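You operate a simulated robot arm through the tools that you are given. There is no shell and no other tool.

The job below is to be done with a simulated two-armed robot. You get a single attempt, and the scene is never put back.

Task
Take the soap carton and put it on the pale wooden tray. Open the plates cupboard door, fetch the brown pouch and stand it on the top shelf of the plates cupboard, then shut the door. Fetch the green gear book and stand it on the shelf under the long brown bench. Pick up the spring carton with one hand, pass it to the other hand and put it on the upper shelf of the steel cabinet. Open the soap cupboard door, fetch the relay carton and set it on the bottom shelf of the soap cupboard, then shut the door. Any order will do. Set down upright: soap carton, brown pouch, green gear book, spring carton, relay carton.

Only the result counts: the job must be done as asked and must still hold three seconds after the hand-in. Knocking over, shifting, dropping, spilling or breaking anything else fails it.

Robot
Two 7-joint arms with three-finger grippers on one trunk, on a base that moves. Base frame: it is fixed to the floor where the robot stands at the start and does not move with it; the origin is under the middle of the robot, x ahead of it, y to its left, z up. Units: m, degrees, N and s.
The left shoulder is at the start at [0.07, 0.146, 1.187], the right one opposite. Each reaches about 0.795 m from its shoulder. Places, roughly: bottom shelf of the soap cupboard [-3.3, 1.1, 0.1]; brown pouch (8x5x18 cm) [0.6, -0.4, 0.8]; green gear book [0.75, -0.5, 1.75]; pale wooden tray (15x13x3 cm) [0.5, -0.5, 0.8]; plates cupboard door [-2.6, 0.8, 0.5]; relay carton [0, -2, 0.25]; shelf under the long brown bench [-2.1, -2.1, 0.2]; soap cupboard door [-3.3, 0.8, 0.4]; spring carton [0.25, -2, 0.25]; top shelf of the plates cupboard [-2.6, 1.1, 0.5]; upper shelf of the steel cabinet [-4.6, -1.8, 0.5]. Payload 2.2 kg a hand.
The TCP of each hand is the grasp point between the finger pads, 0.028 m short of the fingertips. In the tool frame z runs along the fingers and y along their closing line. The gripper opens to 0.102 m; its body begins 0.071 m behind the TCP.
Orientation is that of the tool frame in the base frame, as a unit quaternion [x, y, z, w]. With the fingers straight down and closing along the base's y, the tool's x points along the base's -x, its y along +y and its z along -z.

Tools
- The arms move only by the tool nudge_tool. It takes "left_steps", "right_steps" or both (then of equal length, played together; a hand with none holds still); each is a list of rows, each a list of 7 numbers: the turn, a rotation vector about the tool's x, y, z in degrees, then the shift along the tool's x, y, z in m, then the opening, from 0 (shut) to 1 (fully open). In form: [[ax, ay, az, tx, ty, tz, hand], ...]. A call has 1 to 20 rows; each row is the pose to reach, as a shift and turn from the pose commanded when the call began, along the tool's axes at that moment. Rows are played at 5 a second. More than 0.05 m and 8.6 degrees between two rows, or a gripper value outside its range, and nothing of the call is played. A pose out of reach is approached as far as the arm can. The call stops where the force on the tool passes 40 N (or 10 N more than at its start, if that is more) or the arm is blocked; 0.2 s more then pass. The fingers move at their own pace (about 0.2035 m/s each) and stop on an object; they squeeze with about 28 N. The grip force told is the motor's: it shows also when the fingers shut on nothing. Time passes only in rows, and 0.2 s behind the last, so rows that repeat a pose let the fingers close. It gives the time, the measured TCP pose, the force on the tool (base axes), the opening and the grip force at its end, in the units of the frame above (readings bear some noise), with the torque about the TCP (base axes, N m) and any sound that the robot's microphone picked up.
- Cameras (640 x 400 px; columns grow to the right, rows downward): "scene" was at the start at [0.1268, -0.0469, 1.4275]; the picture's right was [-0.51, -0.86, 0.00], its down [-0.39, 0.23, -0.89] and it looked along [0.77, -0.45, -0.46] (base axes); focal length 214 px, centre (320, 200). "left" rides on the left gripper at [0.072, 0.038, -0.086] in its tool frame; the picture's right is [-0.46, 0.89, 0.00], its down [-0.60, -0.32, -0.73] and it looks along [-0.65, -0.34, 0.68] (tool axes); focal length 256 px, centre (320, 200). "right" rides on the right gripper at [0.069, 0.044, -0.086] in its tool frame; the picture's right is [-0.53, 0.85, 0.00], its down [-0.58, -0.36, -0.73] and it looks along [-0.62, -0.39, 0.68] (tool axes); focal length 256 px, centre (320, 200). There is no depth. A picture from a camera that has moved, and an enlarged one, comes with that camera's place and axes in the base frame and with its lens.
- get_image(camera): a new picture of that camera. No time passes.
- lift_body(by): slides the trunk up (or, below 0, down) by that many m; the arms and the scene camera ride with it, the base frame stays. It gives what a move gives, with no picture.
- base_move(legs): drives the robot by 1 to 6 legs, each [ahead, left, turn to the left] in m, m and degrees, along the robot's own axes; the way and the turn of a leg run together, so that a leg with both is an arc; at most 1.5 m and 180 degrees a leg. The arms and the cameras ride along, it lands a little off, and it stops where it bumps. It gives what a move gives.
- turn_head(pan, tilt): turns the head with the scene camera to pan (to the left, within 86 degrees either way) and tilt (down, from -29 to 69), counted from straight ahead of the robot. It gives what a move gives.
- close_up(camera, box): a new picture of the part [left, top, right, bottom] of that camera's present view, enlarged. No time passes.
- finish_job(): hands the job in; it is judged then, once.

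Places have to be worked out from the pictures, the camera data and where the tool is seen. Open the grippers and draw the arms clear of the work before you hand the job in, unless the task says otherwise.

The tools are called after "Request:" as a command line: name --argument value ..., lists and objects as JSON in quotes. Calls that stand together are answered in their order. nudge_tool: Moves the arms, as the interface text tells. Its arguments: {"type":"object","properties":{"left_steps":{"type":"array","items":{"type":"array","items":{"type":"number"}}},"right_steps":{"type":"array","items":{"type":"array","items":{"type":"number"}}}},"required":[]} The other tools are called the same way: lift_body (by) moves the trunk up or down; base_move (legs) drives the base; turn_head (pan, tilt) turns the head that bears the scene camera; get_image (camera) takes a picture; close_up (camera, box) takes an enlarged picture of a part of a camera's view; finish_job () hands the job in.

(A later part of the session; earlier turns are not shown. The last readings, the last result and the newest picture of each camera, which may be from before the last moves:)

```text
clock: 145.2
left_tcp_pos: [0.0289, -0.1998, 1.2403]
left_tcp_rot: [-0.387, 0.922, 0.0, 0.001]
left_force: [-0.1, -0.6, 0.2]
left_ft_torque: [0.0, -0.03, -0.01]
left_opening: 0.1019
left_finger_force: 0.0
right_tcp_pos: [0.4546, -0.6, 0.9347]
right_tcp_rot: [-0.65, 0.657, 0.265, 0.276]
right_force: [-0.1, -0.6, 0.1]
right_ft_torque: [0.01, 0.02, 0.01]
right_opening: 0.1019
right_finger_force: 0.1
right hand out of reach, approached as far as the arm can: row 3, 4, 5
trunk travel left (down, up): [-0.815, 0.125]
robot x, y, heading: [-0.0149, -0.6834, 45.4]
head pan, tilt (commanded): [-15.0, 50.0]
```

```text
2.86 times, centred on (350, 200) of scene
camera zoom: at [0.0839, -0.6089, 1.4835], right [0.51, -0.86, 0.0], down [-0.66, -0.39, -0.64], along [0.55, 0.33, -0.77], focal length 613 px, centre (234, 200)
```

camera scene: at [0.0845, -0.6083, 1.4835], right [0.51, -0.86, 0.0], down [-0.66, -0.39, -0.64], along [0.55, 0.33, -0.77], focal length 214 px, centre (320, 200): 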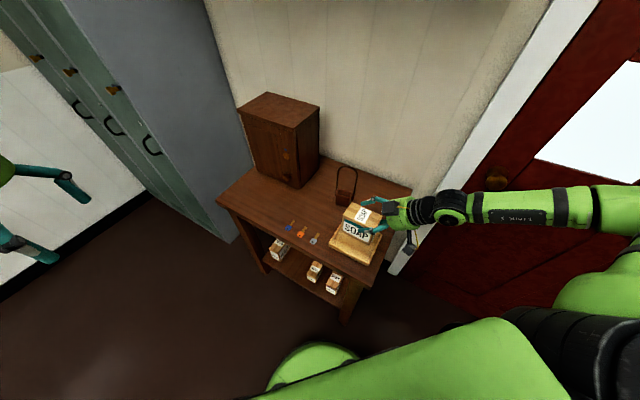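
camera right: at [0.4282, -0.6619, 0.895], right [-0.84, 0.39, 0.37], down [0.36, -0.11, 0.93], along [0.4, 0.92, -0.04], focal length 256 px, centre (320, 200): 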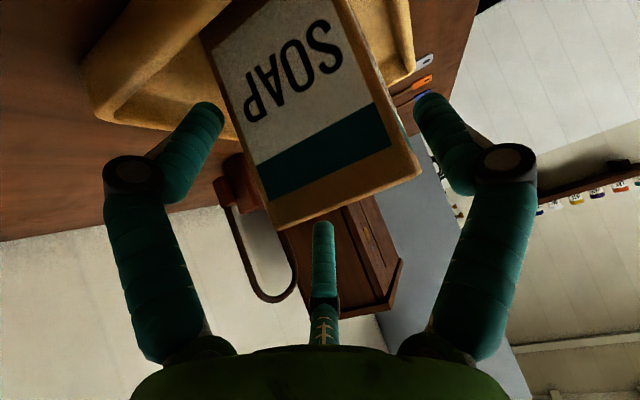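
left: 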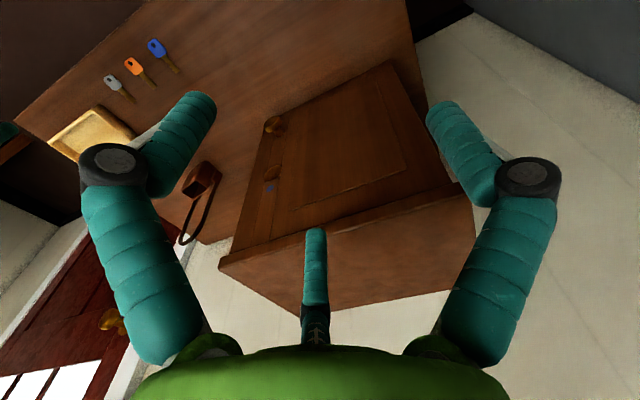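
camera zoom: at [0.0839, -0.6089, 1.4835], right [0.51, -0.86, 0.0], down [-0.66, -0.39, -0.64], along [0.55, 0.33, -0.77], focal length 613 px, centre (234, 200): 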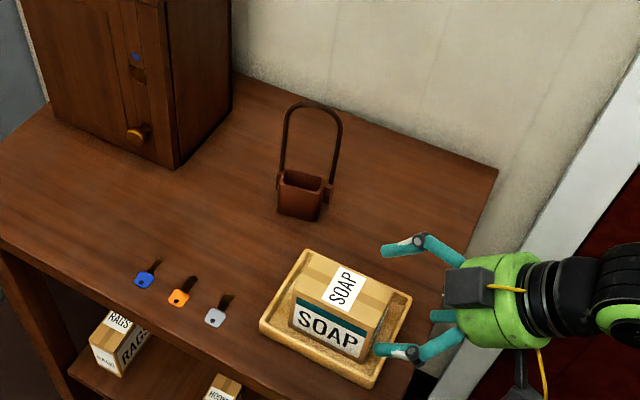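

The hand is partly withdrawn and the carton stands in the tray. I raise the trunk 0.1 m to lift the hand clear, then back off.

Request:
lift_body --by 0.1

Request:
base_move --legs '[[-0.3, 0, 0]]'

Request:
get_image --camera "scene"

Request:
close_up --camera "scene" --box '[270, 110, 410, 230]'

```text
clock: 146.5
left_tcp_pos: [0.0283, -0.2006, 1.3399]
left_tcp_rot: [-0.388, 0.922, 0.0, 0.0]
left_force: [0.3, 1.2, 0.2]
left_ft_torque: [0.0, 0.0, 0.01]
left_opening: 0.1021
left_finger_force: 0.0
right_tcp_pos: [0.4544, -0.5995, 1.0338]
right_tcp_rot: [-0.65, 0.657, 0.265, 0.275]
right_force: [0.1, 0.1, -0.2]
right_ft_torque: [-0.01, -0.02, 0.03]
right_opening: 0.1019
right_finger_force: 0.1
trunk travel left (down, up): [-0.915, 0.025]
robot x, y, heading: [-0.0143, -0.6839, 45.5]
head pan, tilt (commanded): [-15.0, 50.0]
```

```text
clock: 148.6
left_tcp_pos: [-0.1793, -0.4139, 1.339]
left_tcp_rot: [-0.388, 0.922, 0.0, 0.0]
left_force: [0.1, 0.5, 0.0]
left_ft_torque: [0.0, 0.02, 0.0]
left_opening: 0.102
left_finger_force: 0.0
right_tcp_pos: [0.2466, -0.8143, 1.033]
right_tcp_rot: [-0.649, 0.658, 0.265, 0.275]
right_force: [-0.4, -0.6, -0.3]
right_ft_torque: [-0.01, -0.01, 0.02]
right_opening: 0.102
right_finger_force: 0.1
trunk travel left (down, up): [-0.915, 0.025]
robot x, y, heading: [-0.2226, -0.8961, 45.3]
head pan, tilt (commanded): [-15.0, 50.0]
```

```text
taken
camera scene: at [-0.1242, -0.8213, 1.5832], right [0.51, -0.86, 0.0], down [-0.66, -0.39, -0.64], along [0.55, 0.33, -0.77], focal length 214 px, centre (320, 200)
```

scene: 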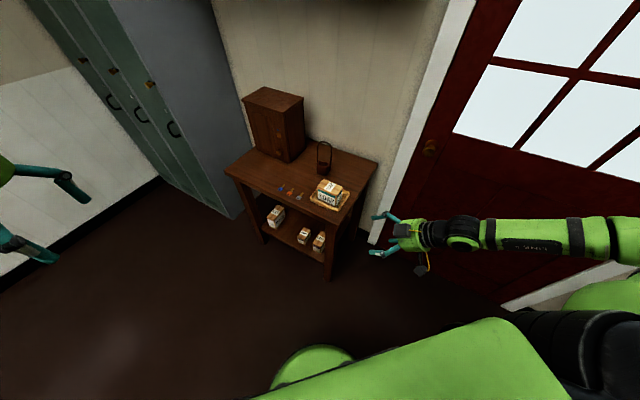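

```text
3.33 times, centred on (340, 170) of scene
camera zoom: at [-0.1242, -0.8213, 1.5832], right [0.51, -0.86, 0.0], down [-0.66, -0.39, -0.64], along [0.55, 0.33, -0.77], focal length 715 px, centre (253, 300)
```

zoom: 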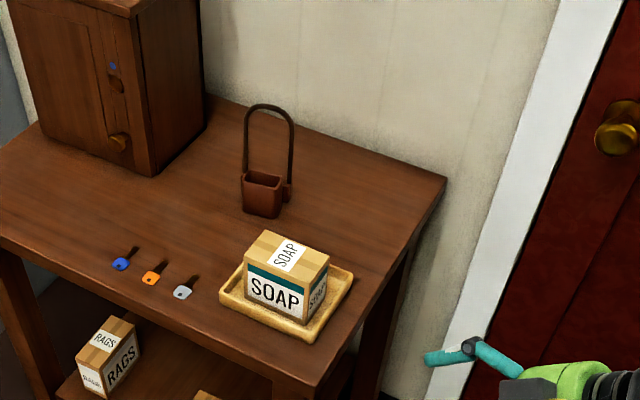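

The soap carton stands upright on the tray. Next the gear book: I turn to face the wall from a little distance and look up at the bookshelf.

Request:
base_move --legs '[[0, 0, -45.4], [-0.2, 0.4, 0]]'

Request:
turn_head --pan 0 --tilt -10

Request:
get_image --camera "scene"

Request:
close_up --camera "scene" --box '[260, 90, 420, 190]'

```text
clock: 153.3
left_tcp_pos: [-0.0503, -0.1956, 1.3403]
left_tcp_rot: [0.001, 1.0, 0.001, -0.001]
left_force: [-0.2, -0.9, 0.6]
left_ft_torque: [-0.02, -0.02, -0.01]
left_opening: 0.1021
left_finger_force: 0.2
right_tcp_pos: [-0.0392, -0.7788, 1.0337]
right_tcp_rot: [-0.345, 0.857, 0.139, 0.357]
right_force: [-0.1, 0.1, 0.0]
right_ft_torque: [0.01, 0.02, 0.02]
right_opening: 0.1019
right_finger_force: 0.0
trunk travel left (down, up): [-0.915, 0.025]
robot x, y, heading: [-0.428, -0.499, -0.2]
head pan, tilt (commanded): [-15.0, 50.0]
```

```text
clock: 154.7
left_tcp_pos: [-0.0517, -0.1942, 1.3399]
left_tcp_rot: [0.001, 1.0, 0.0, 0.001]
left_force: [1.3, 0.0, -0.2]
left_ft_torque: [-0.01, 0.01, 0.01]
left_opening: 0.1022
left_finger_force: 0.0
right_tcp_pos: [-0.0407, -0.7783, 1.034]
right_tcp_rot: [-0.343, 0.858, 0.137, 0.357]
right_force: [-0.8, 1.1, -0.8]
right_ft_torque: [-0.02, -0.02, -0.02]
right_opening: 0.1019
right_finger_force: 0.2
trunk travel left (down, up): [-0.915, 0.025]
robot x, y, heading: [-0.4272, -0.5004, -0.0]
head pan, tilt (commanded): [0.0, -10.0]
```

```text
taken
camera scene: at [-0.2957, -0.5002, 1.6766], right [0.0, -1.0, 0.0], down [0.17, 0.0, -0.98], along [0.98, 0.0, 0.17], focal length 214 px, centre (320, 200)
```

scene: 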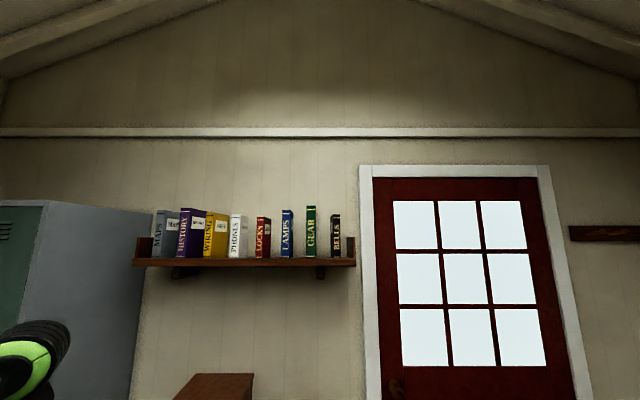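

```text
4.00 times, centred on (340, 140) of scene
camera zoom: at [-0.2957, -0.5002, 1.6766], right [0.0, -1.0, 0.0], down [0.17, 0.0, -0.98], along [0.98, 0.0, 0.17], focal length 858 px, centre (240, 440)
```

zoom: 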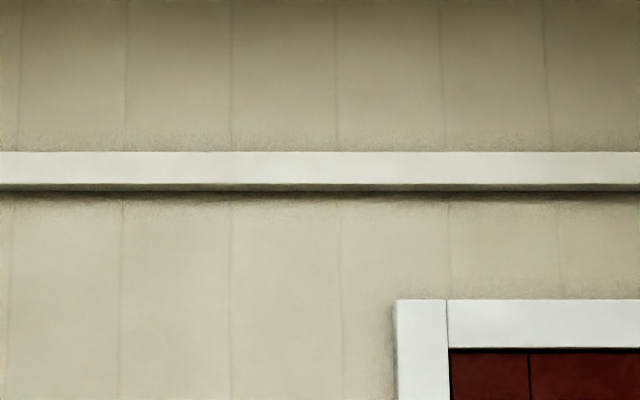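

Request:
close_up --camera "scene" --box '[250, 195, 370, 285]'

Request:
close_up --camera "scene" --box '[275, 200, 355, 265]'

```text
4.44 times, centred on (310, 240) of scene
camera zoom: at [-0.2957, -0.5002, 1.6766], right [0.0, -1.0, 0.0], down [0.17, 0.0, -0.98], along [0.98, 0.0, 0.17], focal length 953 px, centre (364, 22)
```

zoom: 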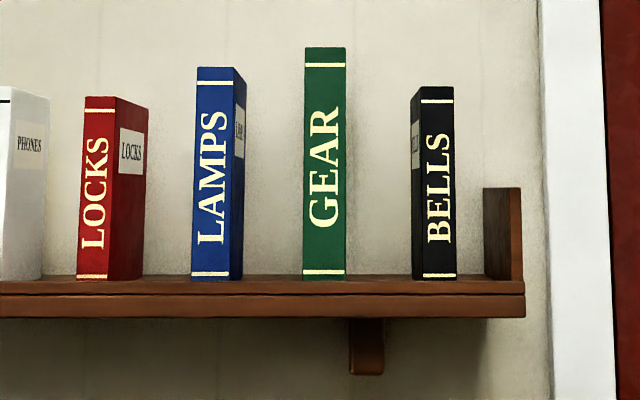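

```text
6.15 times, centred on (315, 232) of scene
camera zoom: at [-0.2957, -0.5002, 1.6766], right [0.0, -1.0, 0.0], down [0.17, 0.0, -0.98], along [0.98, 0.0, 0.17], focal length 1320 px, centre (351, 0)
```

zoom: 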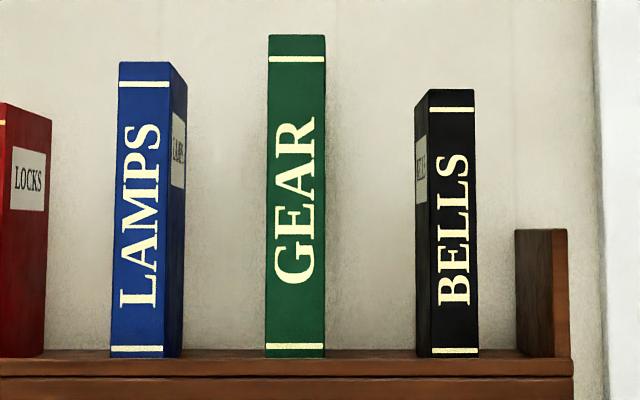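

The gear book stands alone with about 7 cm gaps on both sides: spine at x≈0.665, centre y≈-0.461, z 1.59–1.82, 4 cm thick. I turn the right hand straight ahead and raise it.

Request:
nudge_tool --right_steps '[[3.9, 0, 3.9, -0.034, -0.003, -0.01, 1], [7.8, 0, 7.8, -0.068, -0.005, -0.02, 1], [11.6, 0, 11.7, -0.102, -0.008, -0.031, 1], [15.5, 0, 15.6, -0.136, -0.011, -0.041, 1], [19.4, 0, 19.5, -0.17, -0.013, -0.051, 1], [23.3, 0, 23.4, -0.204, -0.016, -0.062, 1], [27.1, 0, 27.3, -0.238, -0.019, -0.072, 1], [31, 0, 31.2, -0.2715, -0.0215, -0.082, 1]]'

Request:
turn_head --pan -20 --tilt 5

Request:
get_image --camera "scene"

```text
clock: 156.4
left_tcp_pos: [-0.0511, -0.1916, 1.3379]
left_tcp_rot: [0.001, 1.0, -0.002, -0.001]
left_force: [0.0, 0.5, 1.2]
left_ft_torque: [-0.01, 0.01, -0.01]
left_opening: 0.1022
left_finger_force: 0.2
right_tcp_pos: [0.0708, -0.6976, 1.2842]
right_tcp_rot: [0.004, 0.923, -0.006, 0.384]
right_force: [-0.2, 0.5, 0.1]
right_ft_torque: [0.02, 0.02, -0.05]
right_opening: 0.1019
right_finger_force: 0.2
trunk travel left (down, up): [-0.915, 0.025]
robot x, y, heading: [-0.4283, -0.4968, 0.0]
head pan, tilt (commanded): [0.0, -10.0]
```

```text
clock: 157.3
left_tcp_pos: [-0.0514, -0.193, 1.3401]
left_tcp_rot: [0.001, 1.0, 0.001, -0.001]
left_force: [0.1, -0.6, 0.3]
left_ft_torque: [-0.02, 0.02, -0.01]
left_opening: 0.1019
left_finger_force: 0.1
right_tcp_pos: [0.0699, -0.6992, 1.2832]
right_tcp_rot: [0.003, 0.923, -0.005, 0.386]
right_force: [-0.4, 0.9, 0.0]
right_ft_torque: [-0.01, -0.02, 0.01]
right_opening: 0.102
right_finger_force: 0.1
trunk travel left (down, up): [-0.915, 0.025]
robot x, y, heading: [-0.4314, -0.4998, -0.2]
head pan, tilt (commanded): [-20.0, 5.0]
```

```text
taken
camera scene: at [-0.294, -0.5312, 1.6535], right [-0.34, -0.94, 0.0], down [-0.08, 0.03, -1.0], along [0.94, -0.34, -0.09], focal length 214 px, centre (320, 200)
```

scene: 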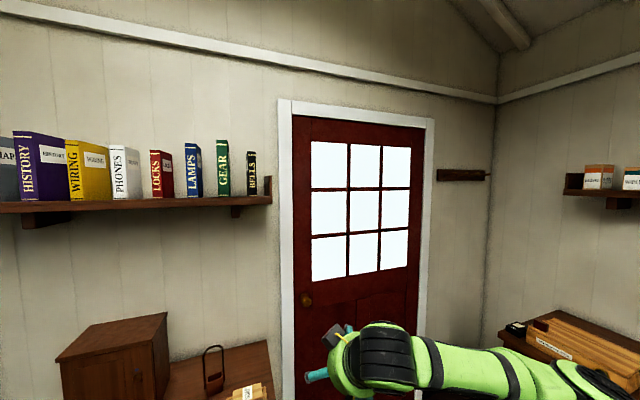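

I raise the right hand to book height with a shallower pitch of about 20°, still away from the wall.

Request:
nudge_tool --right_steps '[[0, -2.5, 0, -0.04, 0.001, -0.025, 1], [0, -5, 0, -0.079, 0.003, -0.05, 1], [0, -7.5, 0, -0.119, 0.004, -0.075, 1], [0, -10, 0, -0.158, 0.005, -0.1, 1], [0, -12.5, 0, -0.198, 0.006, -0.125, 1], [0, -15, 0, -0.238, 0.008, -0.15, 1], [0, -17.5, 0, -0.277, 0.009, -0.175, 1], [0, -20, 0, -0.317, 0.01, -0.2, 1], [0, -22.5, 0, -0.356, 0.011, -0.225, 1], [0, -25, 0, -0.396, 0.013, -0.25, 1]]'

Request:
get_image --camera "scene"

Request:
get_image --camera "right"

```text
clock: 159.5
left_tcp_pos: [-0.0528, -0.1923, 1.3411]
left_tcp_rot: [0.001, 1.0, -0.001, -0.001]
left_force: [-0.2, 0.2, 0.3]
left_ft_torque: [-0.04, -0.01, 0.0]
left_opening: 0.1021
left_finger_force: 0.0
right_tcp_pos: [0.1704, -0.6812, 1.7418]
right_tcp_rot: [0.0, 0.817, -0.006, 0.577]
right_force: [-0.3, 0.3, 0.4]
right_ft_torque: [-0.01, 0.02, -0.03]
right_opening: 0.102
right_finger_force: 0.1
trunk travel left (down, up): [-0.915, 0.025]
robot x, y, heading: [-0.4264, -0.5029, -0.2]
head pan, tilt (commanded): [-20.0, 5.0]
```

```text
taken
camera scene: at [-0.2948, -0.5289, 1.6535], right [-0.34, -0.94, 0.0], down [-0.08, 0.03, -1.0], along [0.94, -0.34, -0.09], focal length 214 px, centre (320, 200)
```

scene: 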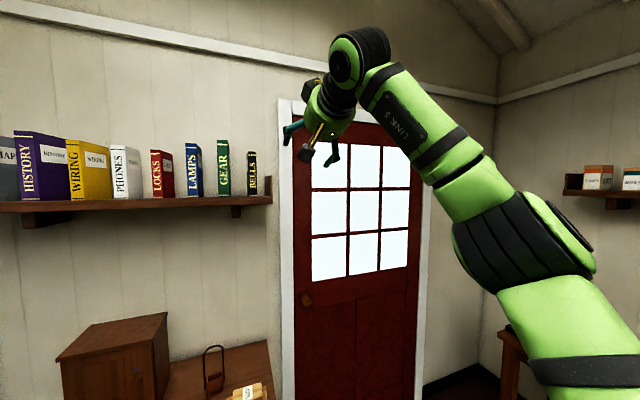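

```text
taken
camera right: at [0.0651, -0.636, 1.7057], right [0.19, 0.85, 0.49], down [-0.5, -0.35, 0.79], along [0.85, -0.39, 0.36], focal length 256 px, centre (320, 200)
```

right: 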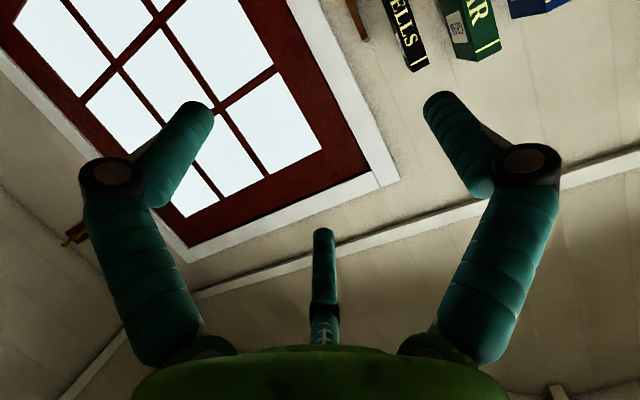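

The hand is at z 1.74 with 20° downward pitch. I bring it in line with the gear book by moving the base left and then ahead, stopping about 10 cm short.

Request:
base_move --legs '[[0, 0.21, 0], [0.38, 0, 0]]'

Request:
turn_head --pan -10 --tilt -10

Request:
get_image --camera "scene"

Request:
get_image --camera "right"

```text
clock: 163.1
left_tcp_pos: [0.3206, 0.0205, 1.3426]
left_tcp_rot: [-0.002, 1.0, 0.0, 0.001]
left_force: [-1.6, -0.1, 0.5]
left_ft_torque: [-0.01, -0.01, -0.02]
left_opening: 0.1022
left_finger_force: 0.0
right_tcp_pos: [0.5452, -0.4703, 1.7434]
right_tcp_rot: [0.0, 0.817, -0.004, 0.576]
right_force: [1.0, -0.4, -0.1]
right_ft_torque: [-0.02, 0.0, 0.02]
right_opening: 0.1019
right_finger_force: 0.0
trunk travel left (down, up): [-0.915, 0.025]
robot x, y, heading: [-0.0511, -0.288, 0.4]
head pan, tilt (commanded): [-20.0, 5.0]
```

```text
clock: 163.9
left_tcp_pos: [0.3234, 0.0204, 1.3404]
left_tcp_rot: [-0.002, 1.0, -0.001, 0.0]
left_force: [0.1, -0.8, 0.5]
left_ft_torque: [-0.01, -0.02, 0.0]
left_opening: 0.1022
left_finger_force: 0.0
right_tcp_pos: [0.5494, -0.4709, 1.7419]
right_tcp_rot: [0.0, 0.817, -0.004, 0.576]
right_force: [-0.3, -0.5, -0.4]
right_ft_torque: [-0.01, -0.02, 0.0]
right_opening: 0.1021
right_finger_force: 0.0
trunk travel left (down, up): [-0.915, 0.025]
robot x, y, heading: [-0.0495, -0.2905, 0.2]
head pan, tilt (commanded): [-10.0, -10.0]
```

```text
taken
camera scene: at [0.0798, -0.3031, 1.6766], right [-0.17, -0.99, 0.0], down [0.17, -0.03, -0.98], along [0.97, -0.17, 0.17], focal length 214 px, centre (320, 200)
```

scene: 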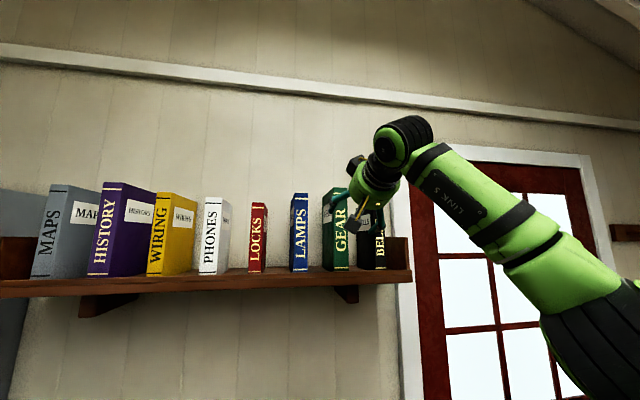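

```text
taken
camera right: at [0.4434, -0.4254, 1.7055], right [0.18, 0.85, 0.5], down [-0.5, -0.36, 0.79], along [0.85, -0.39, 0.36], focal length 256 px, centre (320, 200)
```

right: 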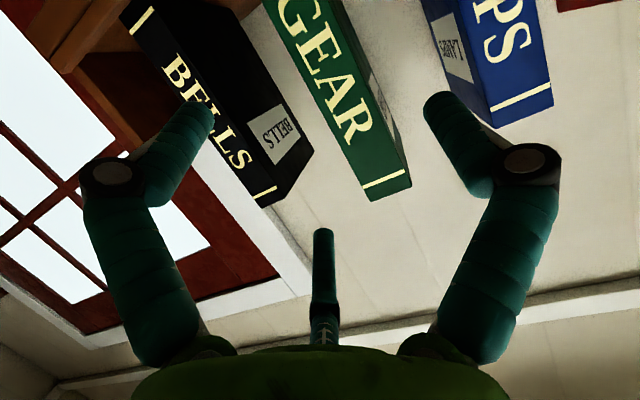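

The wrist view gives the book's y range as -0.482 to -0.442, agreeing with before. I shift 5 mm right and slide in horizontally with the fingers 90% open.

Request:
nudge_tool --right_steps '[[0, 0, 0, 0, -0.005, 0, 0.95], [0, 0, 0, -0.013, -0.005, 0.037, 0.95], [0, 0, 0, -0.026, -0.005, 0.074, 0.95]]'

Request:
get_image --camera "right"

Request:
close_up --camera "scene" --box '[290, 140, 430, 290]'

```text
clock: 164.7
left_tcp_pos: [0.3262, 0.0242, 1.3393]
left_tcp_rot: [-0.002, 1.0, -0.002, -0.001]
left_force: [0.2, 0.4, 0.1]
left_ft_torque: [-0.03, -0.01, 0.01]
left_opening: 0.1021
left_finger_force: 0.0
right_tcp_pos: [0.6114, -0.4669, 1.7408]
right_tcp_rot: [-0.004, 0.817, -0.006, 0.576]
right_force: [1.5, 1.3, 0.1]
right_ft_torque: [-0.05, 0.01, -0.04]
right_opening: 0.0969
right_finger_force: 0.1
right hand out of reach, approached as far as the arm can: row 3
trunk travel left (down, up): [-0.915, 0.025]
robot x, y, heading: [-0.0531, -0.2842, 0.3]
head pan, tilt (commanded): [-10.0, -10.0]
```

```text
taken
camera right: at [0.5053, -0.4233, 1.7036], right [0.18, 0.85, 0.49], down [-0.5, -0.35, 0.79], along [0.85, -0.39, 0.36], focal length 256 px, centre (320, 200)
```

right: 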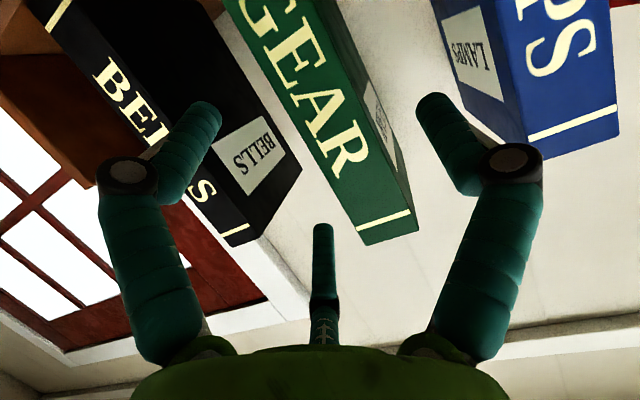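

```text
2.67 times, centred on (360, 215) of scene
camera zoom: at [0.083, -0.2973, 1.6764], right [-0.17, -0.99, 0.0], down [0.17, -0.03, -0.98], along [0.97, -0.17, 0.17], focal length 572 px, centre (213, 160)
```

zoom: 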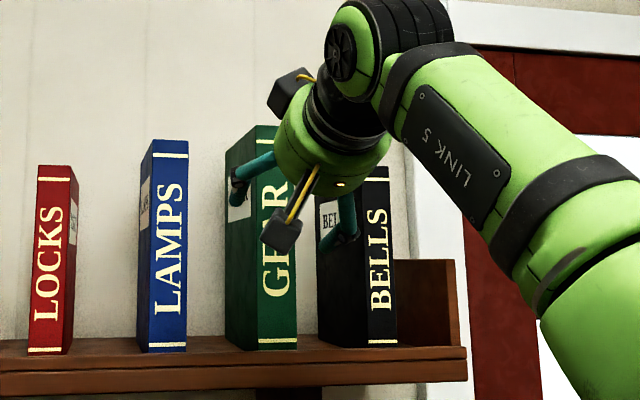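

The arm reached its limit at this height. I pull back a little, flatten the hand to about 10° and lower it to mid-book, then bring the base 5 cm closer (its starting distance from the bench).

Request:
lift_body --by 0.024

Request:
nudge_tool --right_steps '[[0, -2.5, 0, 0.015, -0.002, -0.008, 0.95], [0, -5, 0, 0.03, -0.004, -0.016, 0.95], [0, -7.5, 0, 0.045, -0.006, -0.024, 0.95], [0, -10, 0, 0.059, -0.0085, -0.032, 0.95]]'

Request:
base_move --legs '[[0.05, 0, 0]]'

Request:
get_image --camera "right"

```text
clock: 165.4
left_tcp_pos: [0.3251, 0.0213, 1.3628]
left_tcp_rot: [-0.002, 1.0, -0.001, 0.001]
left_force: [0.7, 0.6, -0.1]
left_ft_torque: [-0.04, 0.01, -0.01]
left_opening: 0.1017
left_finger_force: 0.1
right_tcp_pos: [0.609, -0.4722, 1.7645]
right_tcp_rot: [-0.002, 0.817, -0.003, 0.577]
right_force: [-0.1, 0.2, -0.7]
right_ft_torque: [0.03, -0.01, 0.0]
right_opening: 0.0968
right_finger_force: 0.1
trunk travel left (down, up): [-0.939, 0.001]
robot x, y, heading: [-0.0492, -0.2877, 0.3]
head pan, tilt (commanded): [-10.0, -10.0]
```

```text
clock: 166.4
left_tcp_pos: [0.324, 0.0177, 1.3641]
left_tcp_rot: [-0.002, 1.0, 0.001, -0.001]
left_force: [-1.0, 0.1, -0.1]
left_ft_torque: [0.0, -0.02, 0.0]
left_opening: 0.102
left_finger_force: 0.0
right_tcp_pos: [0.5566, -0.4858, 1.7204]
right_tcp_rot: [0.001, 0.764, -0.003, 0.645]
right_force: [0.3, -0.6, 0.3]
right_ft_torque: [-0.02, -0.01, 0.02]
right_opening: 0.097
right_finger_force: 0.0
trunk travel left (down, up): [-0.939, 0.001]
robot x, y, heading: [-0.0501, -0.2874, 0.2]
head pan, tilt (commanded): [-10.0, -10.0]
```

```text
clock: 167.3
left_tcp_pos: [0.3608, 0.0188, 1.3678]
left_tcp_rot: [-0.001, 1.0, 0.0, 0.004]
left_force: [-1.6, -0.2, 0.2]
left_ft_torque: [0.01, -0.16, -0.03]
left_opening: 0.1021
left_finger_force: 0.0
right_tcp_pos: [0.5902, -0.4833, 1.7268]
right_tcp_rot: [-0.001, 0.76, -0.003, 0.65]
right_force: [-2.4, 0.1, 1.3]
right_ft_torque: [0.03, 0.01, 0.0]
right_opening: 0.0967
right_finger_force: 0.1
trunk travel left (down, up): [-0.939, 0.001]
robot x, y, heading: [-0.0019, -0.2879, 0.3]
head pan, tilt (commanded): [-10.0, -10.0]
```

```text
taken
camera right: at [0.4934, -0.4391, 1.6721], right [0.09, 0.85, 0.52], down [-0.63, -0.36, 0.68], along [0.77, -0.39, 0.51], focal length 256 px, centre (320, 200)
```

right: 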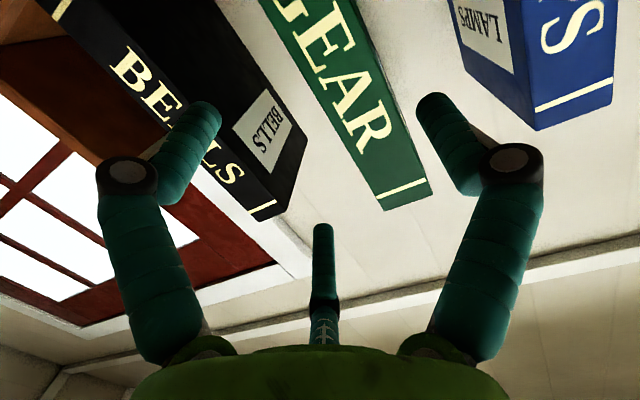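

The robot is at x≈0 now and the arm is still settling. I correct y by about +0.009 and read the pose again.

Request:
nudge_tool --right_steps '[[0, 0, 0, 0, 0.009, 0, 0.95], [0, 0, 0, 0, 0.009, 0, 0.95]]'

Request:
get_image --camera "right"

```text
clock: 167.9
left_tcp_pos: [0.371, 0.0189, 1.3646]
left_tcp_rot: [-0.001, 1.0, 0.0, 0.002]
left_force: [-0.6, -0.7, -0.2]
left_ft_torque: [0.01, -0.02, 0.02]
left_opening: 0.102
left_finger_force: 0.0
right_tcp_pos: [0.603, -0.4727, 1.7228]
right_tcp_rot: [0.0, 0.763, -0.004, 0.647]
right_force: [-1.0, -0.8, -0.6]
right_ft_torque: [-0.04, 0.02, 0.02]
right_opening: 0.0969
right_finger_force: 0.1
trunk travel left (down, up): [-0.939, 0.001]
robot x, y, heading: [0.0014, -0.2874, 0.1]
head pan, tilt (commanded): [-10.0, -10.0]
```

```text
taken
camera right: at [0.5048, -0.4301, 1.6685], right [0.09, 0.85, 0.52], down [-0.63, -0.36, 0.69], along [0.77, -0.39, 0.5], focal length 256 px, centre (320, 200)
```

right: 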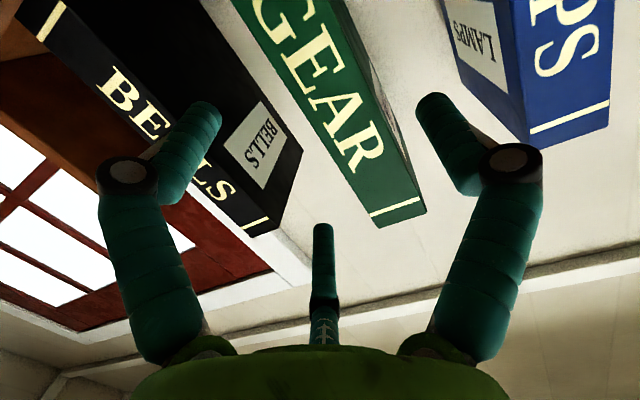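

The book sits centred between the open fingers. I slide in 10 cm horizontally.

Request:
nudge_tool --right_steps '[[0, 0, 0, -0.006, -0.002, 0.035, 0.95], [0, 0, 0, -0.0115, -0.002, 0.07, 0.95], [0, 0, 0, -0.017, -0.002, 0.1036, 0.95]]'

Request:
get_image --camera "right"

Request:
close_up --camera "scene" --box '[290, 140, 430, 290]'

```text
clock: 168.7
left_tcp_pos: [0.3736, 0.0206, 1.3639]
left_tcp_rot: [-0.001, 1.0, -0.001, 0.0]
left_force: [-0.2, -0.6, 0.4]
left_ft_torque: [-0.03, -0.01, 0.02]
left_opening: 0.1021
left_finger_force: 0.1
right_tcp_pos: [0.7106, -0.4745, 1.7218]
right_tcp_rot: [-0.001, 0.763, -0.005, 0.647]
right_force: [0.0, 1.1, 0.9]
right_ft_torque: [-0.01, 0.01, -0.02]
right_opening: 0.0969
right_finger_force: 0.0
trunk travel left (down, up): [-0.939, 0.001]
robot x, y, heading: [-0.0039, -0.2944, 0.2]
head pan, tilt (commanded): [-10.0, -10.0]
```

```text
taken
camera right: at [0.6128, -0.4305, 1.6677], right [0.09, 0.85, 0.52], down [-0.63, -0.36, 0.69], along [0.77, -0.39, 0.5], focal length 256 px, centre (320, 200)
```

right: 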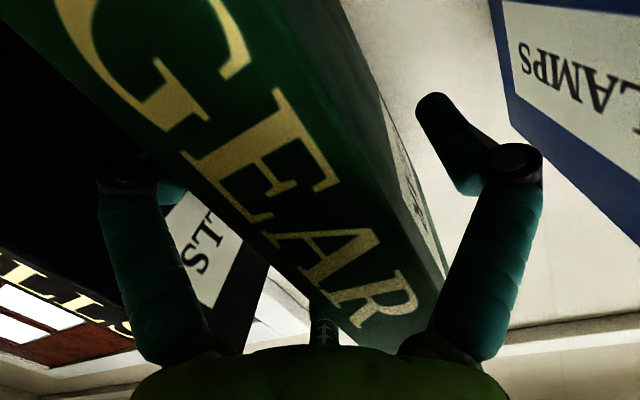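

```text
2.67 times, centred on (360, 215) of scene
camera zoom: at [0.1284, -0.3013, 1.7008], right [-0.17, -0.99, 0.0], down [0.17, -0.03, -0.98], along [0.97, -0.17, 0.17], focal length 572 px, centre (213, 160)
```

zoom: 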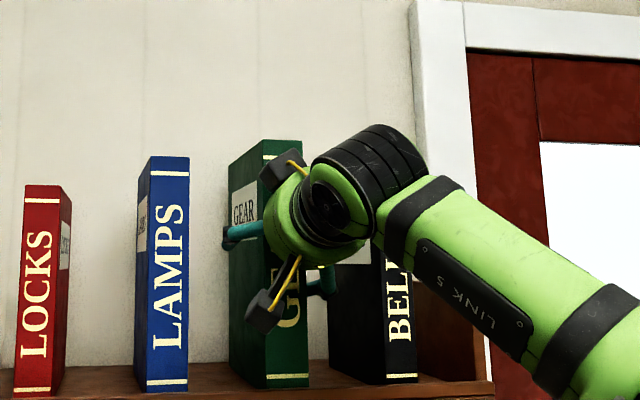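

The fingers straddle the book near mid-height. I close the grip.

Request:
nudge_tool --right_steps '[[0, 0, 0, 0, 0, 0, 0.6], [0, 0, 0, 0, 0, 0, 0.3], [0, 0, 0, 0, 0, 0, 0], [0, 0, 0, 0, 0, 0, 0], [0, 0, 0, 0, 0, 0, 0]]'

Request:
close_up --camera "scene" --box '[290, 140, 430, 290]'

```text
clock: 169.9
left_tcp_pos: [0.3724, 0.0206, 1.3636]
left_tcp_rot: [-0.002, 1.0, -0.001, 0.0]
left_force: [-0.2, 0.2, -0.2]
left_ft_torque: [-0.02, 0.01, 0.0]
left_opening: 0.102
left_finger_force: 0.1
right_tcp_pos: [0.7103, -0.4742, 1.7213]
right_tcp_rot: [0.0, 0.763, -0.004, 0.647]
right_force: [-0.4, 2.8, 0.7]
right_ft_torque: [0.63, -0.18, 0.35]
right_opening: 0.06
right_finger_force: 28.3
trunk travel left (down, up): [-0.939, 0.001]
robot x, y, heading: [-0.0024, -0.2905, 0.0]
head pan, tilt (commanded): [-10.0, -10.0]
```

```text
2.67 times, centred on (360, 215) of scene
camera zoom: at [0.129, -0.3013, 1.7007], right [-0.17, -0.99, 0.0], down [0.17, -0.03, -0.98], along [0.97, -0.17, 0.17], focal length 572 px, centre (213, 160)
```

zoom: 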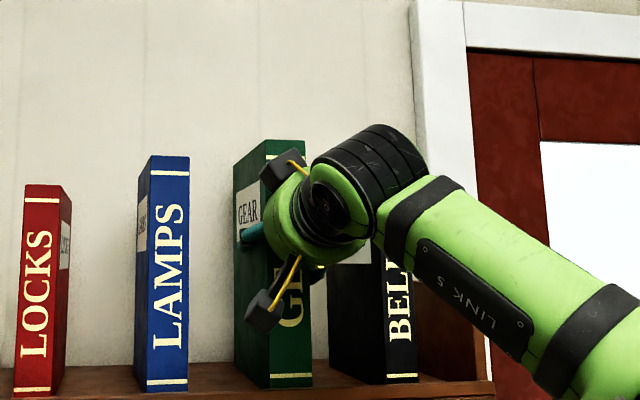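

The book is gripped (28 N). I lift it 2 cm with the arm.

Request:
nudge_tool --right_steps '[[0, 0, 0, -0.008, 0, -0.0012, 0], [0, 0, 0, -0.016, 0, -0.0025, 0], [0, 0, 0, -0.024, 0, -0.004, 0]]'

Request:
close_up --camera "scene" --box '[290, 140, 430, 290]'

```text
clock: 170.7
left_tcp_pos: [0.3738, 0.0211, 1.3636]
left_tcp_rot: [-0.002, 1.0, -0.001, 0.0]
left_force: [-0.1, 0.7, 0.4]
left_ft_torque: [-0.02, -0.02, -0.02]
left_opening: 0.1021
left_finger_force: 0.0
right_tcp_pos: [0.7127, -0.4744, 1.745]
right_tcp_rot: [-0.001, 0.764, -0.004, 0.645]
right_force: [-1.3, 1.1, -10.3]
right_ft_torque: [-0.1, 0.32, -0.04]
right_opening: 0.0601
right_finger_force: 27.6
trunk travel left (down, up): [-0.939, 0.001]
robot x, y, heading: [-0.0022, -0.2871, 0.0]
head pan, tilt (commanded): [-10.0, -10.0]
```

```text
2.67 times, centred on (360, 215) of scene
camera zoom: at [0.1302, -0.3017, 1.7006], right [-0.17, -0.99, 0.0], down [0.17, -0.03, -0.98], along [0.97, -0.17, 0.17], focal length 572 px, centre (213, 160)
```

zoom: 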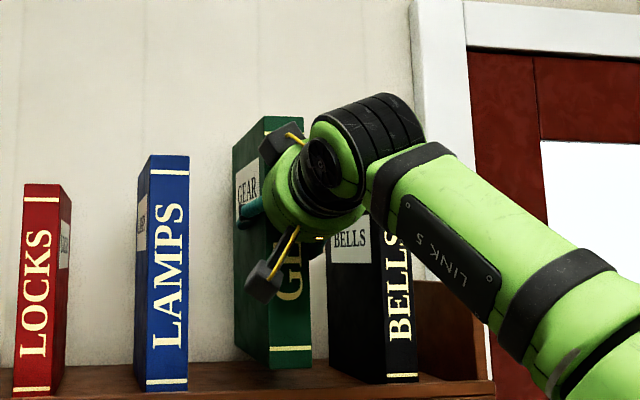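

The book (about 1 kg) is lifted off the shelf. I back the base straight out 0.4 m.

Request:
base_move --legs '[[-0.4, 0, 0]]'

Request:
get_image --camera "scene"

Request:
get_image --camera "right"

```text
clock: 173.2
left_tcp_pos: [-0.018, 0.0173, 1.3618]
left_tcp_rot: [-0.001, 1.0, 0.0, -0.001]
left_force: [0.6, 0.6, 0.0]
left_ft_torque: [-0.01, 0.05, -0.03]
left_opening: 0.1018
left_finger_force: 0.1
right_tcp_pos: [0.3204, -0.481, 1.7405]
right_tcp_rot: [0.002, 0.765, -0.005, 0.644]
right_force: [0.9, 0.6, -10.6]
right_ft_torque: [-0.11, 0.27, 0.01]
right_opening: 0.0599
right_finger_force: 27.6
trunk travel left (down, up): [-0.939, 0.001]
robot x, y, heading: [-0.4007, -0.2869, -0.3]
head pan, tilt (commanded): [-10.0, -10.0]
```

```text
taken
camera scene: at [-0.262, -0.3047, 1.6999], right [-0.17, -0.98, 0.0], down [0.17, -0.03, -0.99], along [0.97, -0.17, 0.17], focal length 214 px, centre (320, 200)
```

scene: 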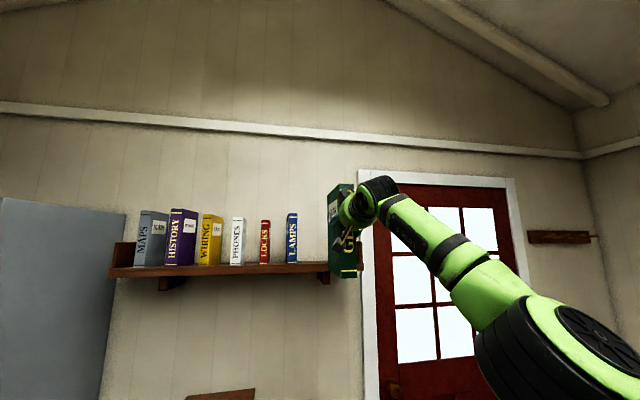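

```text
taken
camera right: at [0.2218, -0.436, 1.6876], right [0.1, 0.85, 0.52], down [-0.63, -0.36, 0.7], along [0.77, -0.39, 0.49], focal length 256 px, centre (320, 200)
```

right: 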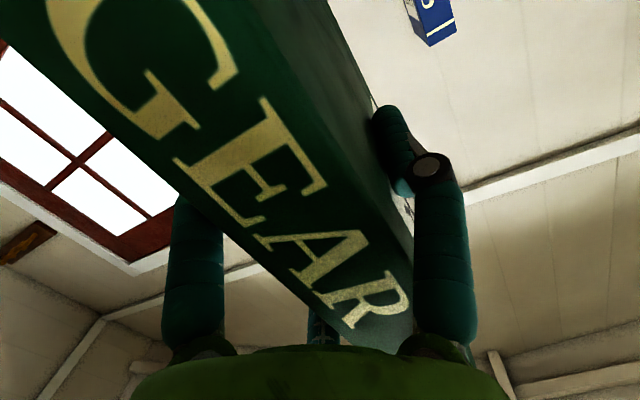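

The book is out and held upright. I lower the trunk, turn around and drive towards the long brown bench to look at its lower shelf.

Request:
lift_body --by -0.4

Request:
base_move --legs '[[-0.3, 0, 0], [0, 0, -90], [0, -1.2, 0]]'

Request:
turn_head --pan 0 --tilt 30

Request:
get_image --camera "scene"

```text
clock: 177.0
left_tcp_pos: [-0.0235, 0.0165, 0.9634]
left_tcp_rot: [0.0, 1.0, 0.0, -0.001]
left_force: [-0.3, -0.2, 0.0]
left_ft_torque: [0.01, -0.03, 0.01]
left_opening: 0.1018
left_finger_force: 0.0
right_tcp_pos: [0.3125, -0.4801, 1.3432]
right_tcp_rot: [0.003, 0.765, -0.007, 0.644]
right_force: [0.9, 0.0, -10.5]
right_ft_torque: [-0.09, 0.3, 0.0]
right_opening: 0.0599
right_finger_force: 27.9
trunk travel left (down, up): [-0.539, 0.401]
robot x, y, heading: [-0.4035, -0.2861, -0.1]
head pan, tilt (commanded): [-10.0, -10.0]
```

```text
clock: 188.5
left_tcp_pos: [-1.5823, -0.6772, 0.9635]
left_tcp_rot: [0.703, 0.712, 0.001, -0.001]
left_force: [0.0, 0.4, 0.0]
left_ft_torque: [0.01, -0.04, -0.02]
left_opening: 0.1019
left_finger_force: 0.0
right_tcp_pos: [-2.0763, -1.0199, 1.3431]
right_tcp_rot: [0.538, 0.543, -0.457, 0.456]
right_force: [0.6, 0.0, -10.1]
right_ft_torque: [0.3, 0.1, -0.01]
right_opening: 0.06
right_finger_force: 28.4
trunk travel left (down, up): [-0.539, 0.401]
robot x, y, heading: [-1.8937, -0.3021, -89.6]
head pan, tilt (commanded): [-10.0, -10.0]
```

```text
clock: 189.6
left_tcp_pos: [-1.5828, -0.6764, 0.9638]
left_tcp_rot: [0.702, 0.712, 0.0, 0.0]
left_force: [0.6, -0.4, 0.2]
left_ft_torque: [0.01, 0.0, 0.03]
left_opening: 0.1019
left_finger_force: 0.0
right_tcp_pos: [-2.0772, -1.0197, 1.343]
right_tcp_rot: [0.538, 0.543, -0.457, 0.455]
right_force: [0.3, 0.0, -10.1]
right_ft_torque: [0.31, 0.15, 0.0]
right_opening: 0.06
right_finger_force: 27.9
trunk travel left (down, up): [-0.539, 0.401]
robot x, y, heading: [-1.8939, -0.3038, -89.4]
head pan, tilt (commanded): [0.0, 30.0]
```

```text
taken
camera scene: at [-1.8943, -0.4452, 1.2369], right [-1.0, -0.01, 0.0], down [-0.01, 0.5, -0.87], along [0.01, -0.87, -0.5], focal length 214 px, centre (320, 200)
```

scene: 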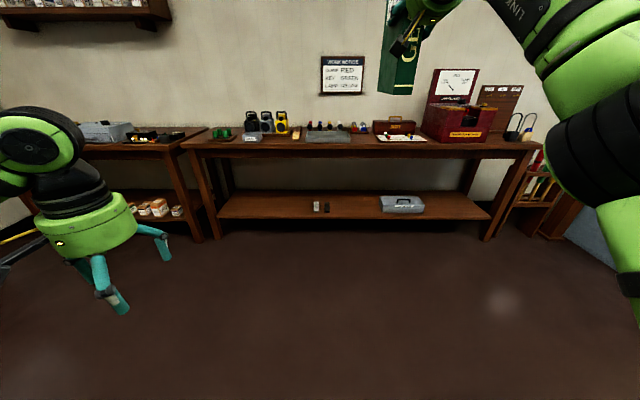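

The lower shelf of the long bench holds two small wedges and a grey case; there is free room between and beside them. I zoom in to measure.

Request:
close_up --camera "scene" --box '[200, 130, 520, 250]'

Request:
close_up --camera "scene" --box '[290, 170, 450, 240]'

```text
2.00 times, centred on (360, 190) of scene
camera zoom: at [-1.8943, -0.4452, 1.2369], right [-1.0, -0.01, 0.0], down [-0.01, 0.5, -0.87], along [0.01, -0.87, -0.5], focal length 429 px, centre (240, 220)
```

zoom: 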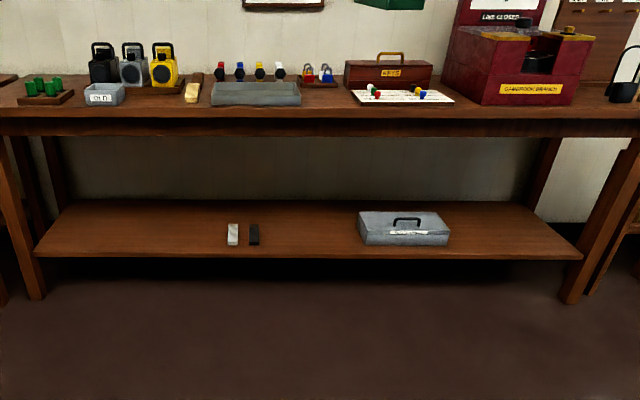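

```text
4.00 times, centred on (370, 205) of scene
camera zoom: at [-1.8943, -0.4452, 1.2369], right [-1.0, -0.01, 0.0], down [-0.01, 0.5, -0.87], along [0.01, -0.87, -0.5], focal length 858 px, centre (120, 180)
```

zoom: 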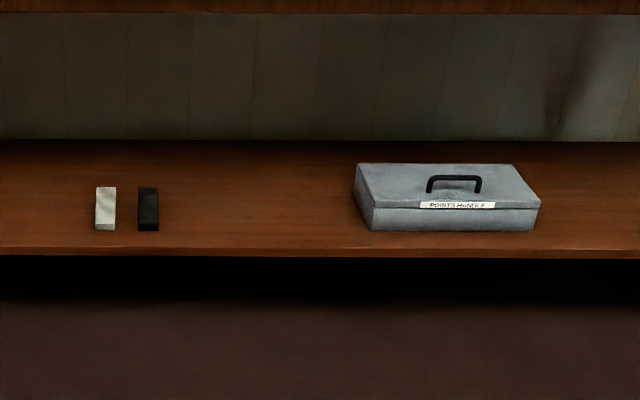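

There is a free stretch of about 40 cm between the wedges and the grey case, around x≈-2.17; the shelf is at roughly z 0.235 with its front edge near y≈-1.90. I lower the right arm with the book in free space.

Request:
nudge_tool --right_steps '[[0, 0, 0, 0.045, 0, -0.001, 0], [0, 0, 0, 0.09, 0, -0.003, 0], [0, 0, 0, 0.135, 0, -0.004, 0], [0, 0, 0, 0.18, 0, -0.005, 0], [0, 0, 0, 0.225, 0, -0.006, 0], [0, 0, 0, 0.27, 0, -0.008, 0], [0, 0, 0, 0.315, 0, -0.009, 0], [0, 0, 0, 0.36, 0, -0.01, 0], [0, 0, 0, 0.405, 0, -0.0115, 0]]'

Request:
get_image --camera "scene"

```text
clock: 191.6
left_tcp_pos: [-1.5844, -0.675, 0.9636]
left_tcp_rot: [0.703, 0.711, 0.001, 0.002]
left_force: [-0.9, -0.5, 0.3]
left_ft_torque: [0.04, -0.1, 0.03]
left_opening: 0.1021
left_finger_force: 0.1
right_tcp_pos: [-2.0925, -0.9452, 0.9862]
right_tcp_rot: [0.54, 0.545, -0.453, 0.454]
right_force: [0.7, -0.5, -5.9]
right_ft_torque: [0.33, 0.08, 0.03]
right_opening: 0.0598
right_finger_force: 28.2
right hand out of reach, approached as far as the arm can: row 8, 9
trunk travel left (down, up): [-0.539, 0.401]
robot x, y, heading: [-1.892, -0.3009, -89.6]
head pan, tilt (commanded): [0.0, 30.0]
```

```text
taken
camera scene: at [-1.8961, -0.4448, 1.2366], right [-1.0, -0.01, 0.0], down [0.0, 0.5, -0.87], along [0.01, -0.87, -0.5], focal length 214 px, centre (320, 200)
```

scene: 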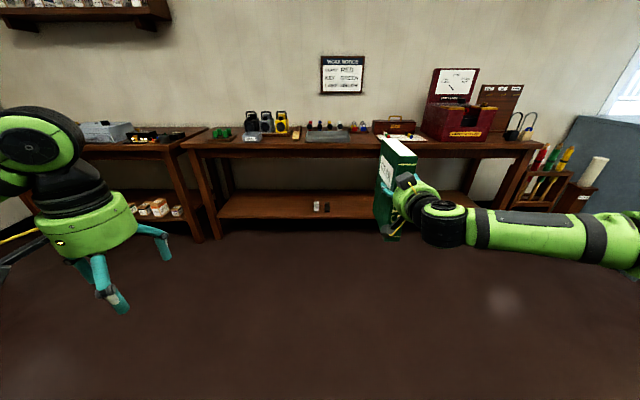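

The arm stalls when the hand gets below shoulder level with this posture. I shift the hand to the right, where the forearm points more forward, and try to go lower.

Request:
nudge_tool --right_steps '[[0, 0, 0, 0, -0.045, 0, 0], [0, 0, 0, 0, -0.09, 0, 0], [0, 0, 0, 0.02, -0.12, 0.01, 0], [0, 0, 0, 0.06, -0.13, 0.02, 0], [0, 0, 0, 0.1, -0.13, 0.02, 0]]'

Request:
get_image --camera "scene"

```text
clock: 192.8
left_tcp_pos: [-1.5854, -0.6775, 0.9642]
left_tcp_rot: [0.702, 0.712, 0.002, 0.001]
left_force: [-1.2, -0.1, 1.1]
left_ft_torque: [0.01, -0.09, -0.02]
left_opening: 0.1021
left_finger_force: 0.0
right_tcp_pos: [-2.2251, -0.9494, 0.8815]
right_tcp_rot: [0.541, 0.544, -0.456, 0.452]
right_force: [-1.2, 0.7, -7.5]
right_ft_torque: [0.33, 0.04, 0.09]
right_opening: 0.06
right_finger_force: 27.8
trunk travel left (down, up): [-0.539, 0.401]
robot x, y, heading: [-1.892, -0.3041, -89.7]
head pan, tilt (commanded): [0.0, 30.0]
```

```text
taken
camera scene: at [-1.8975, -0.4455, 1.2366], right [-1.0, -0.01, 0.0], down [0.0, 0.5, -0.86], along [0.01, -0.86, -0.5], focal length 214 px, centre (320, 200)
```

scene: 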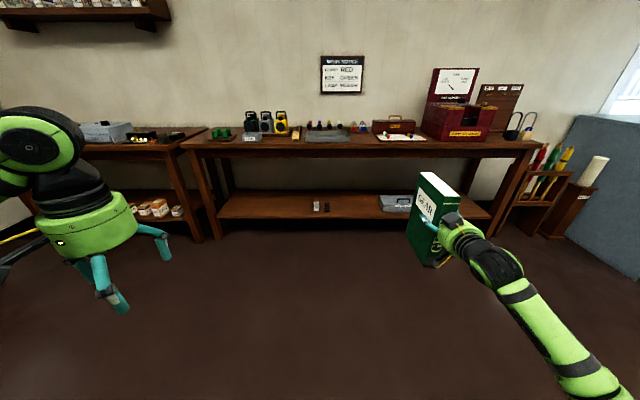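

That works: the hand is now 11 cm below shoulder level. I lower the trunk and drive up to the bench, aiming for the free stretch, stopping about 10 cm short.

Request:
lift_body --by -0.4

Request:
lift_body --by -0.06

Request:
base_move --legs '[[0.9, 0.04, -0.3]]'

Request:
turn_head --pan -20 --tilt 35

Request:
get_image --camera "scene"

Request:
get_image --camera "right"

```text
clock: 196.6
left_tcp_pos: [-1.5823, -0.6766, 0.5633]
left_tcp_rot: [0.703, 0.711, 0.0, -0.001]
left_force: [1.2, -0.1, 0.1]
left_ft_torque: [-0.01, -0.02, -0.01]
left_opening: 0.102
left_finger_force: 0.1
right_tcp_pos: [-2.2226, -0.9491, 0.4868]
right_tcp_rot: [0.538, 0.543, -0.457, 0.455]
right_force: [0.5, 0.2, -10.0]
right_ft_torque: [0.37, 0.08, -0.02]
right_opening: 0.0599
right_finger_force: 28.8
trunk travel left (down, up): [-0.139, 0.801]
robot x, y, heading: [-1.8962, -0.3017, -89.3]
head pan, tilt (commanded): [0.0, 30.0]
```

```text
clock: 197.6
left_tcp_pos: [-1.5836, -0.6764, 0.5033]
left_tcp_rot: [0.703, 0.712, 0.0, 0.0]
left_force: [0.0, -0.3, 0.7]
left_ft_torque: [-0.04, 0.0, -0.02]
left_opening: 0.1019
left_finger_force: 0.1
right_tcp_pos: [-2.2223, -0.9475, 0.4262]
right_tcp_rot: [0.537, 0.543, -0.456, 0.456]
right_force: [0.4, 0.4, -9.3]
right_ft_torque: [0.33, 0.07, 0.01]
right_opening: 0.0598
right_finger_force: 27.3
trunk travel left (down, up): [-0.079, 0.861]
robot x, y, heading: [-1.8938, -0.306, -89.4]
head pan, tilt (commanded): [0.0, 30.0]
```

```text
clock: 202.4
left_tcp_pos: [-1.5276, -1.5756, 0.5044]
left_tcp_rot: [0.701, 0.714, 0.0, -0.001]
left_force: [0.2, -0.3, -0.7]
left_ft_torque: [0.01, 0.01, -0.03]
left_opening: 0.102
left_finger_force: 0.1
right_tcp_pos: [-2.1662, -1.8525, 0.428]
right_tcp_rot: [0.537, 0.544, -0.455, 0.456]
right_force: [0.9, 0.1, -9.3]
right_ft_torque: [0.32, 0.07, -0.01]
right_opening: 0.0596
right_finger_force: 28.0
trunk travel left (down, up): [-0.079, 0.861]
robot x, y, heading: [-1.8397, -1.2028, -89.0]
head pan, tilt (commanded): [0.0, 30.0]
```

```text
clock: 203.2
left_tcp_pos: [-1.5293, -1.5765, 0.5037]
left_tcp_rot: [0.701, 0.713, 0.0, -0.001]
left_force: [0.3, -0.3, -0.7]
left_ft_torque: [-0.02, 0.02, 0.03]
left_opening: 0.1019
left_finger_force: 0.1
right_tcp_pos: [-2.1651, -1.8519, 0.426]
right_tcp_rot: [0.538, 0.544, -0.455, 0.456]
right_force: [0.5, 0.7, -10.3]
right_ft_torque: [0.32, 0.11, 0.0]
right_opening: 0.0597
right_finger_force: 28.4
trunk travel left (down, up): [-0.079, 0.861]
robot x, y, heading: [-1.8415, -1.2037, -88.9]
head pan, tilt (commanded): [-20.0, 35.0]
```

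```text
taken
camera scene: at [-1.871, -1.3394, 0.769], right [-0.95, 0.33, 0.0], down [0.19, 0.54, -0.82], along [-0.27, -0.77, -0.57], focal length 214 px, centre (320, 200)
```

scene: 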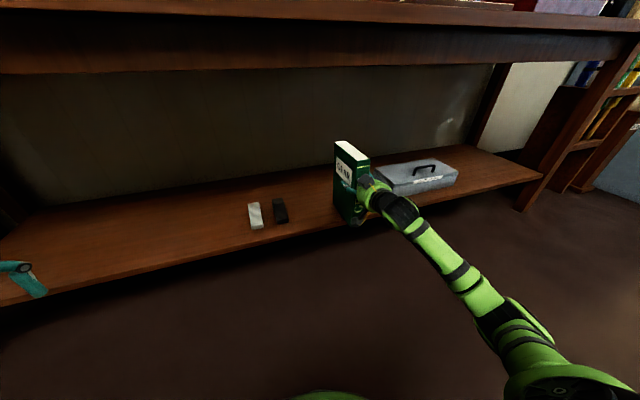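

```text
taken
camera right: at [-2.1248, -1.7547, 0.3726], right [0.85, -0.08, 0.52], down [-0.37, 0.62, 0.69], along [-0.38, -0.78, 0.49], focal length 256 px, centre (320, 200)
```

right: 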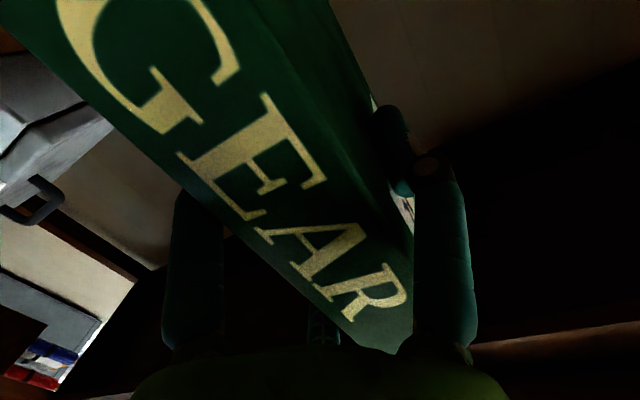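

The book is just in front of the shelf edge. I zoom in to determine the shelf edge and the free stretch precisely.

Request:
close_up --camera "scene" --box '[220, 130, 480, 260]'

```text
2.46 times, centred on (350, 195) of scene
camera zoom: at [-1.871, -1.3394, 0.769], right [-0.95, 0.33, 0.0], down [0.19, 0.54, -0.82], along [-0.27, -0.77, -0.57], focal length 528 px, centre (246, 212)
```

zoom: 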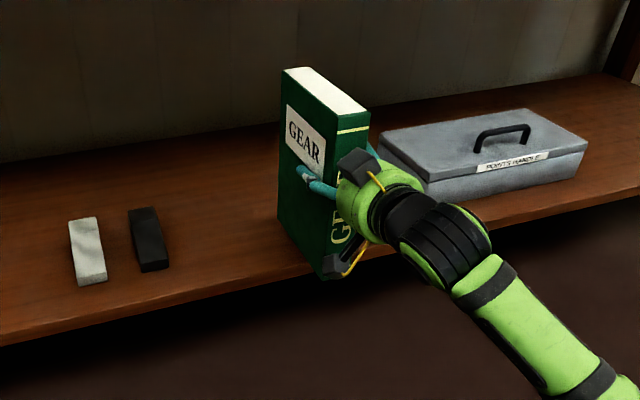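

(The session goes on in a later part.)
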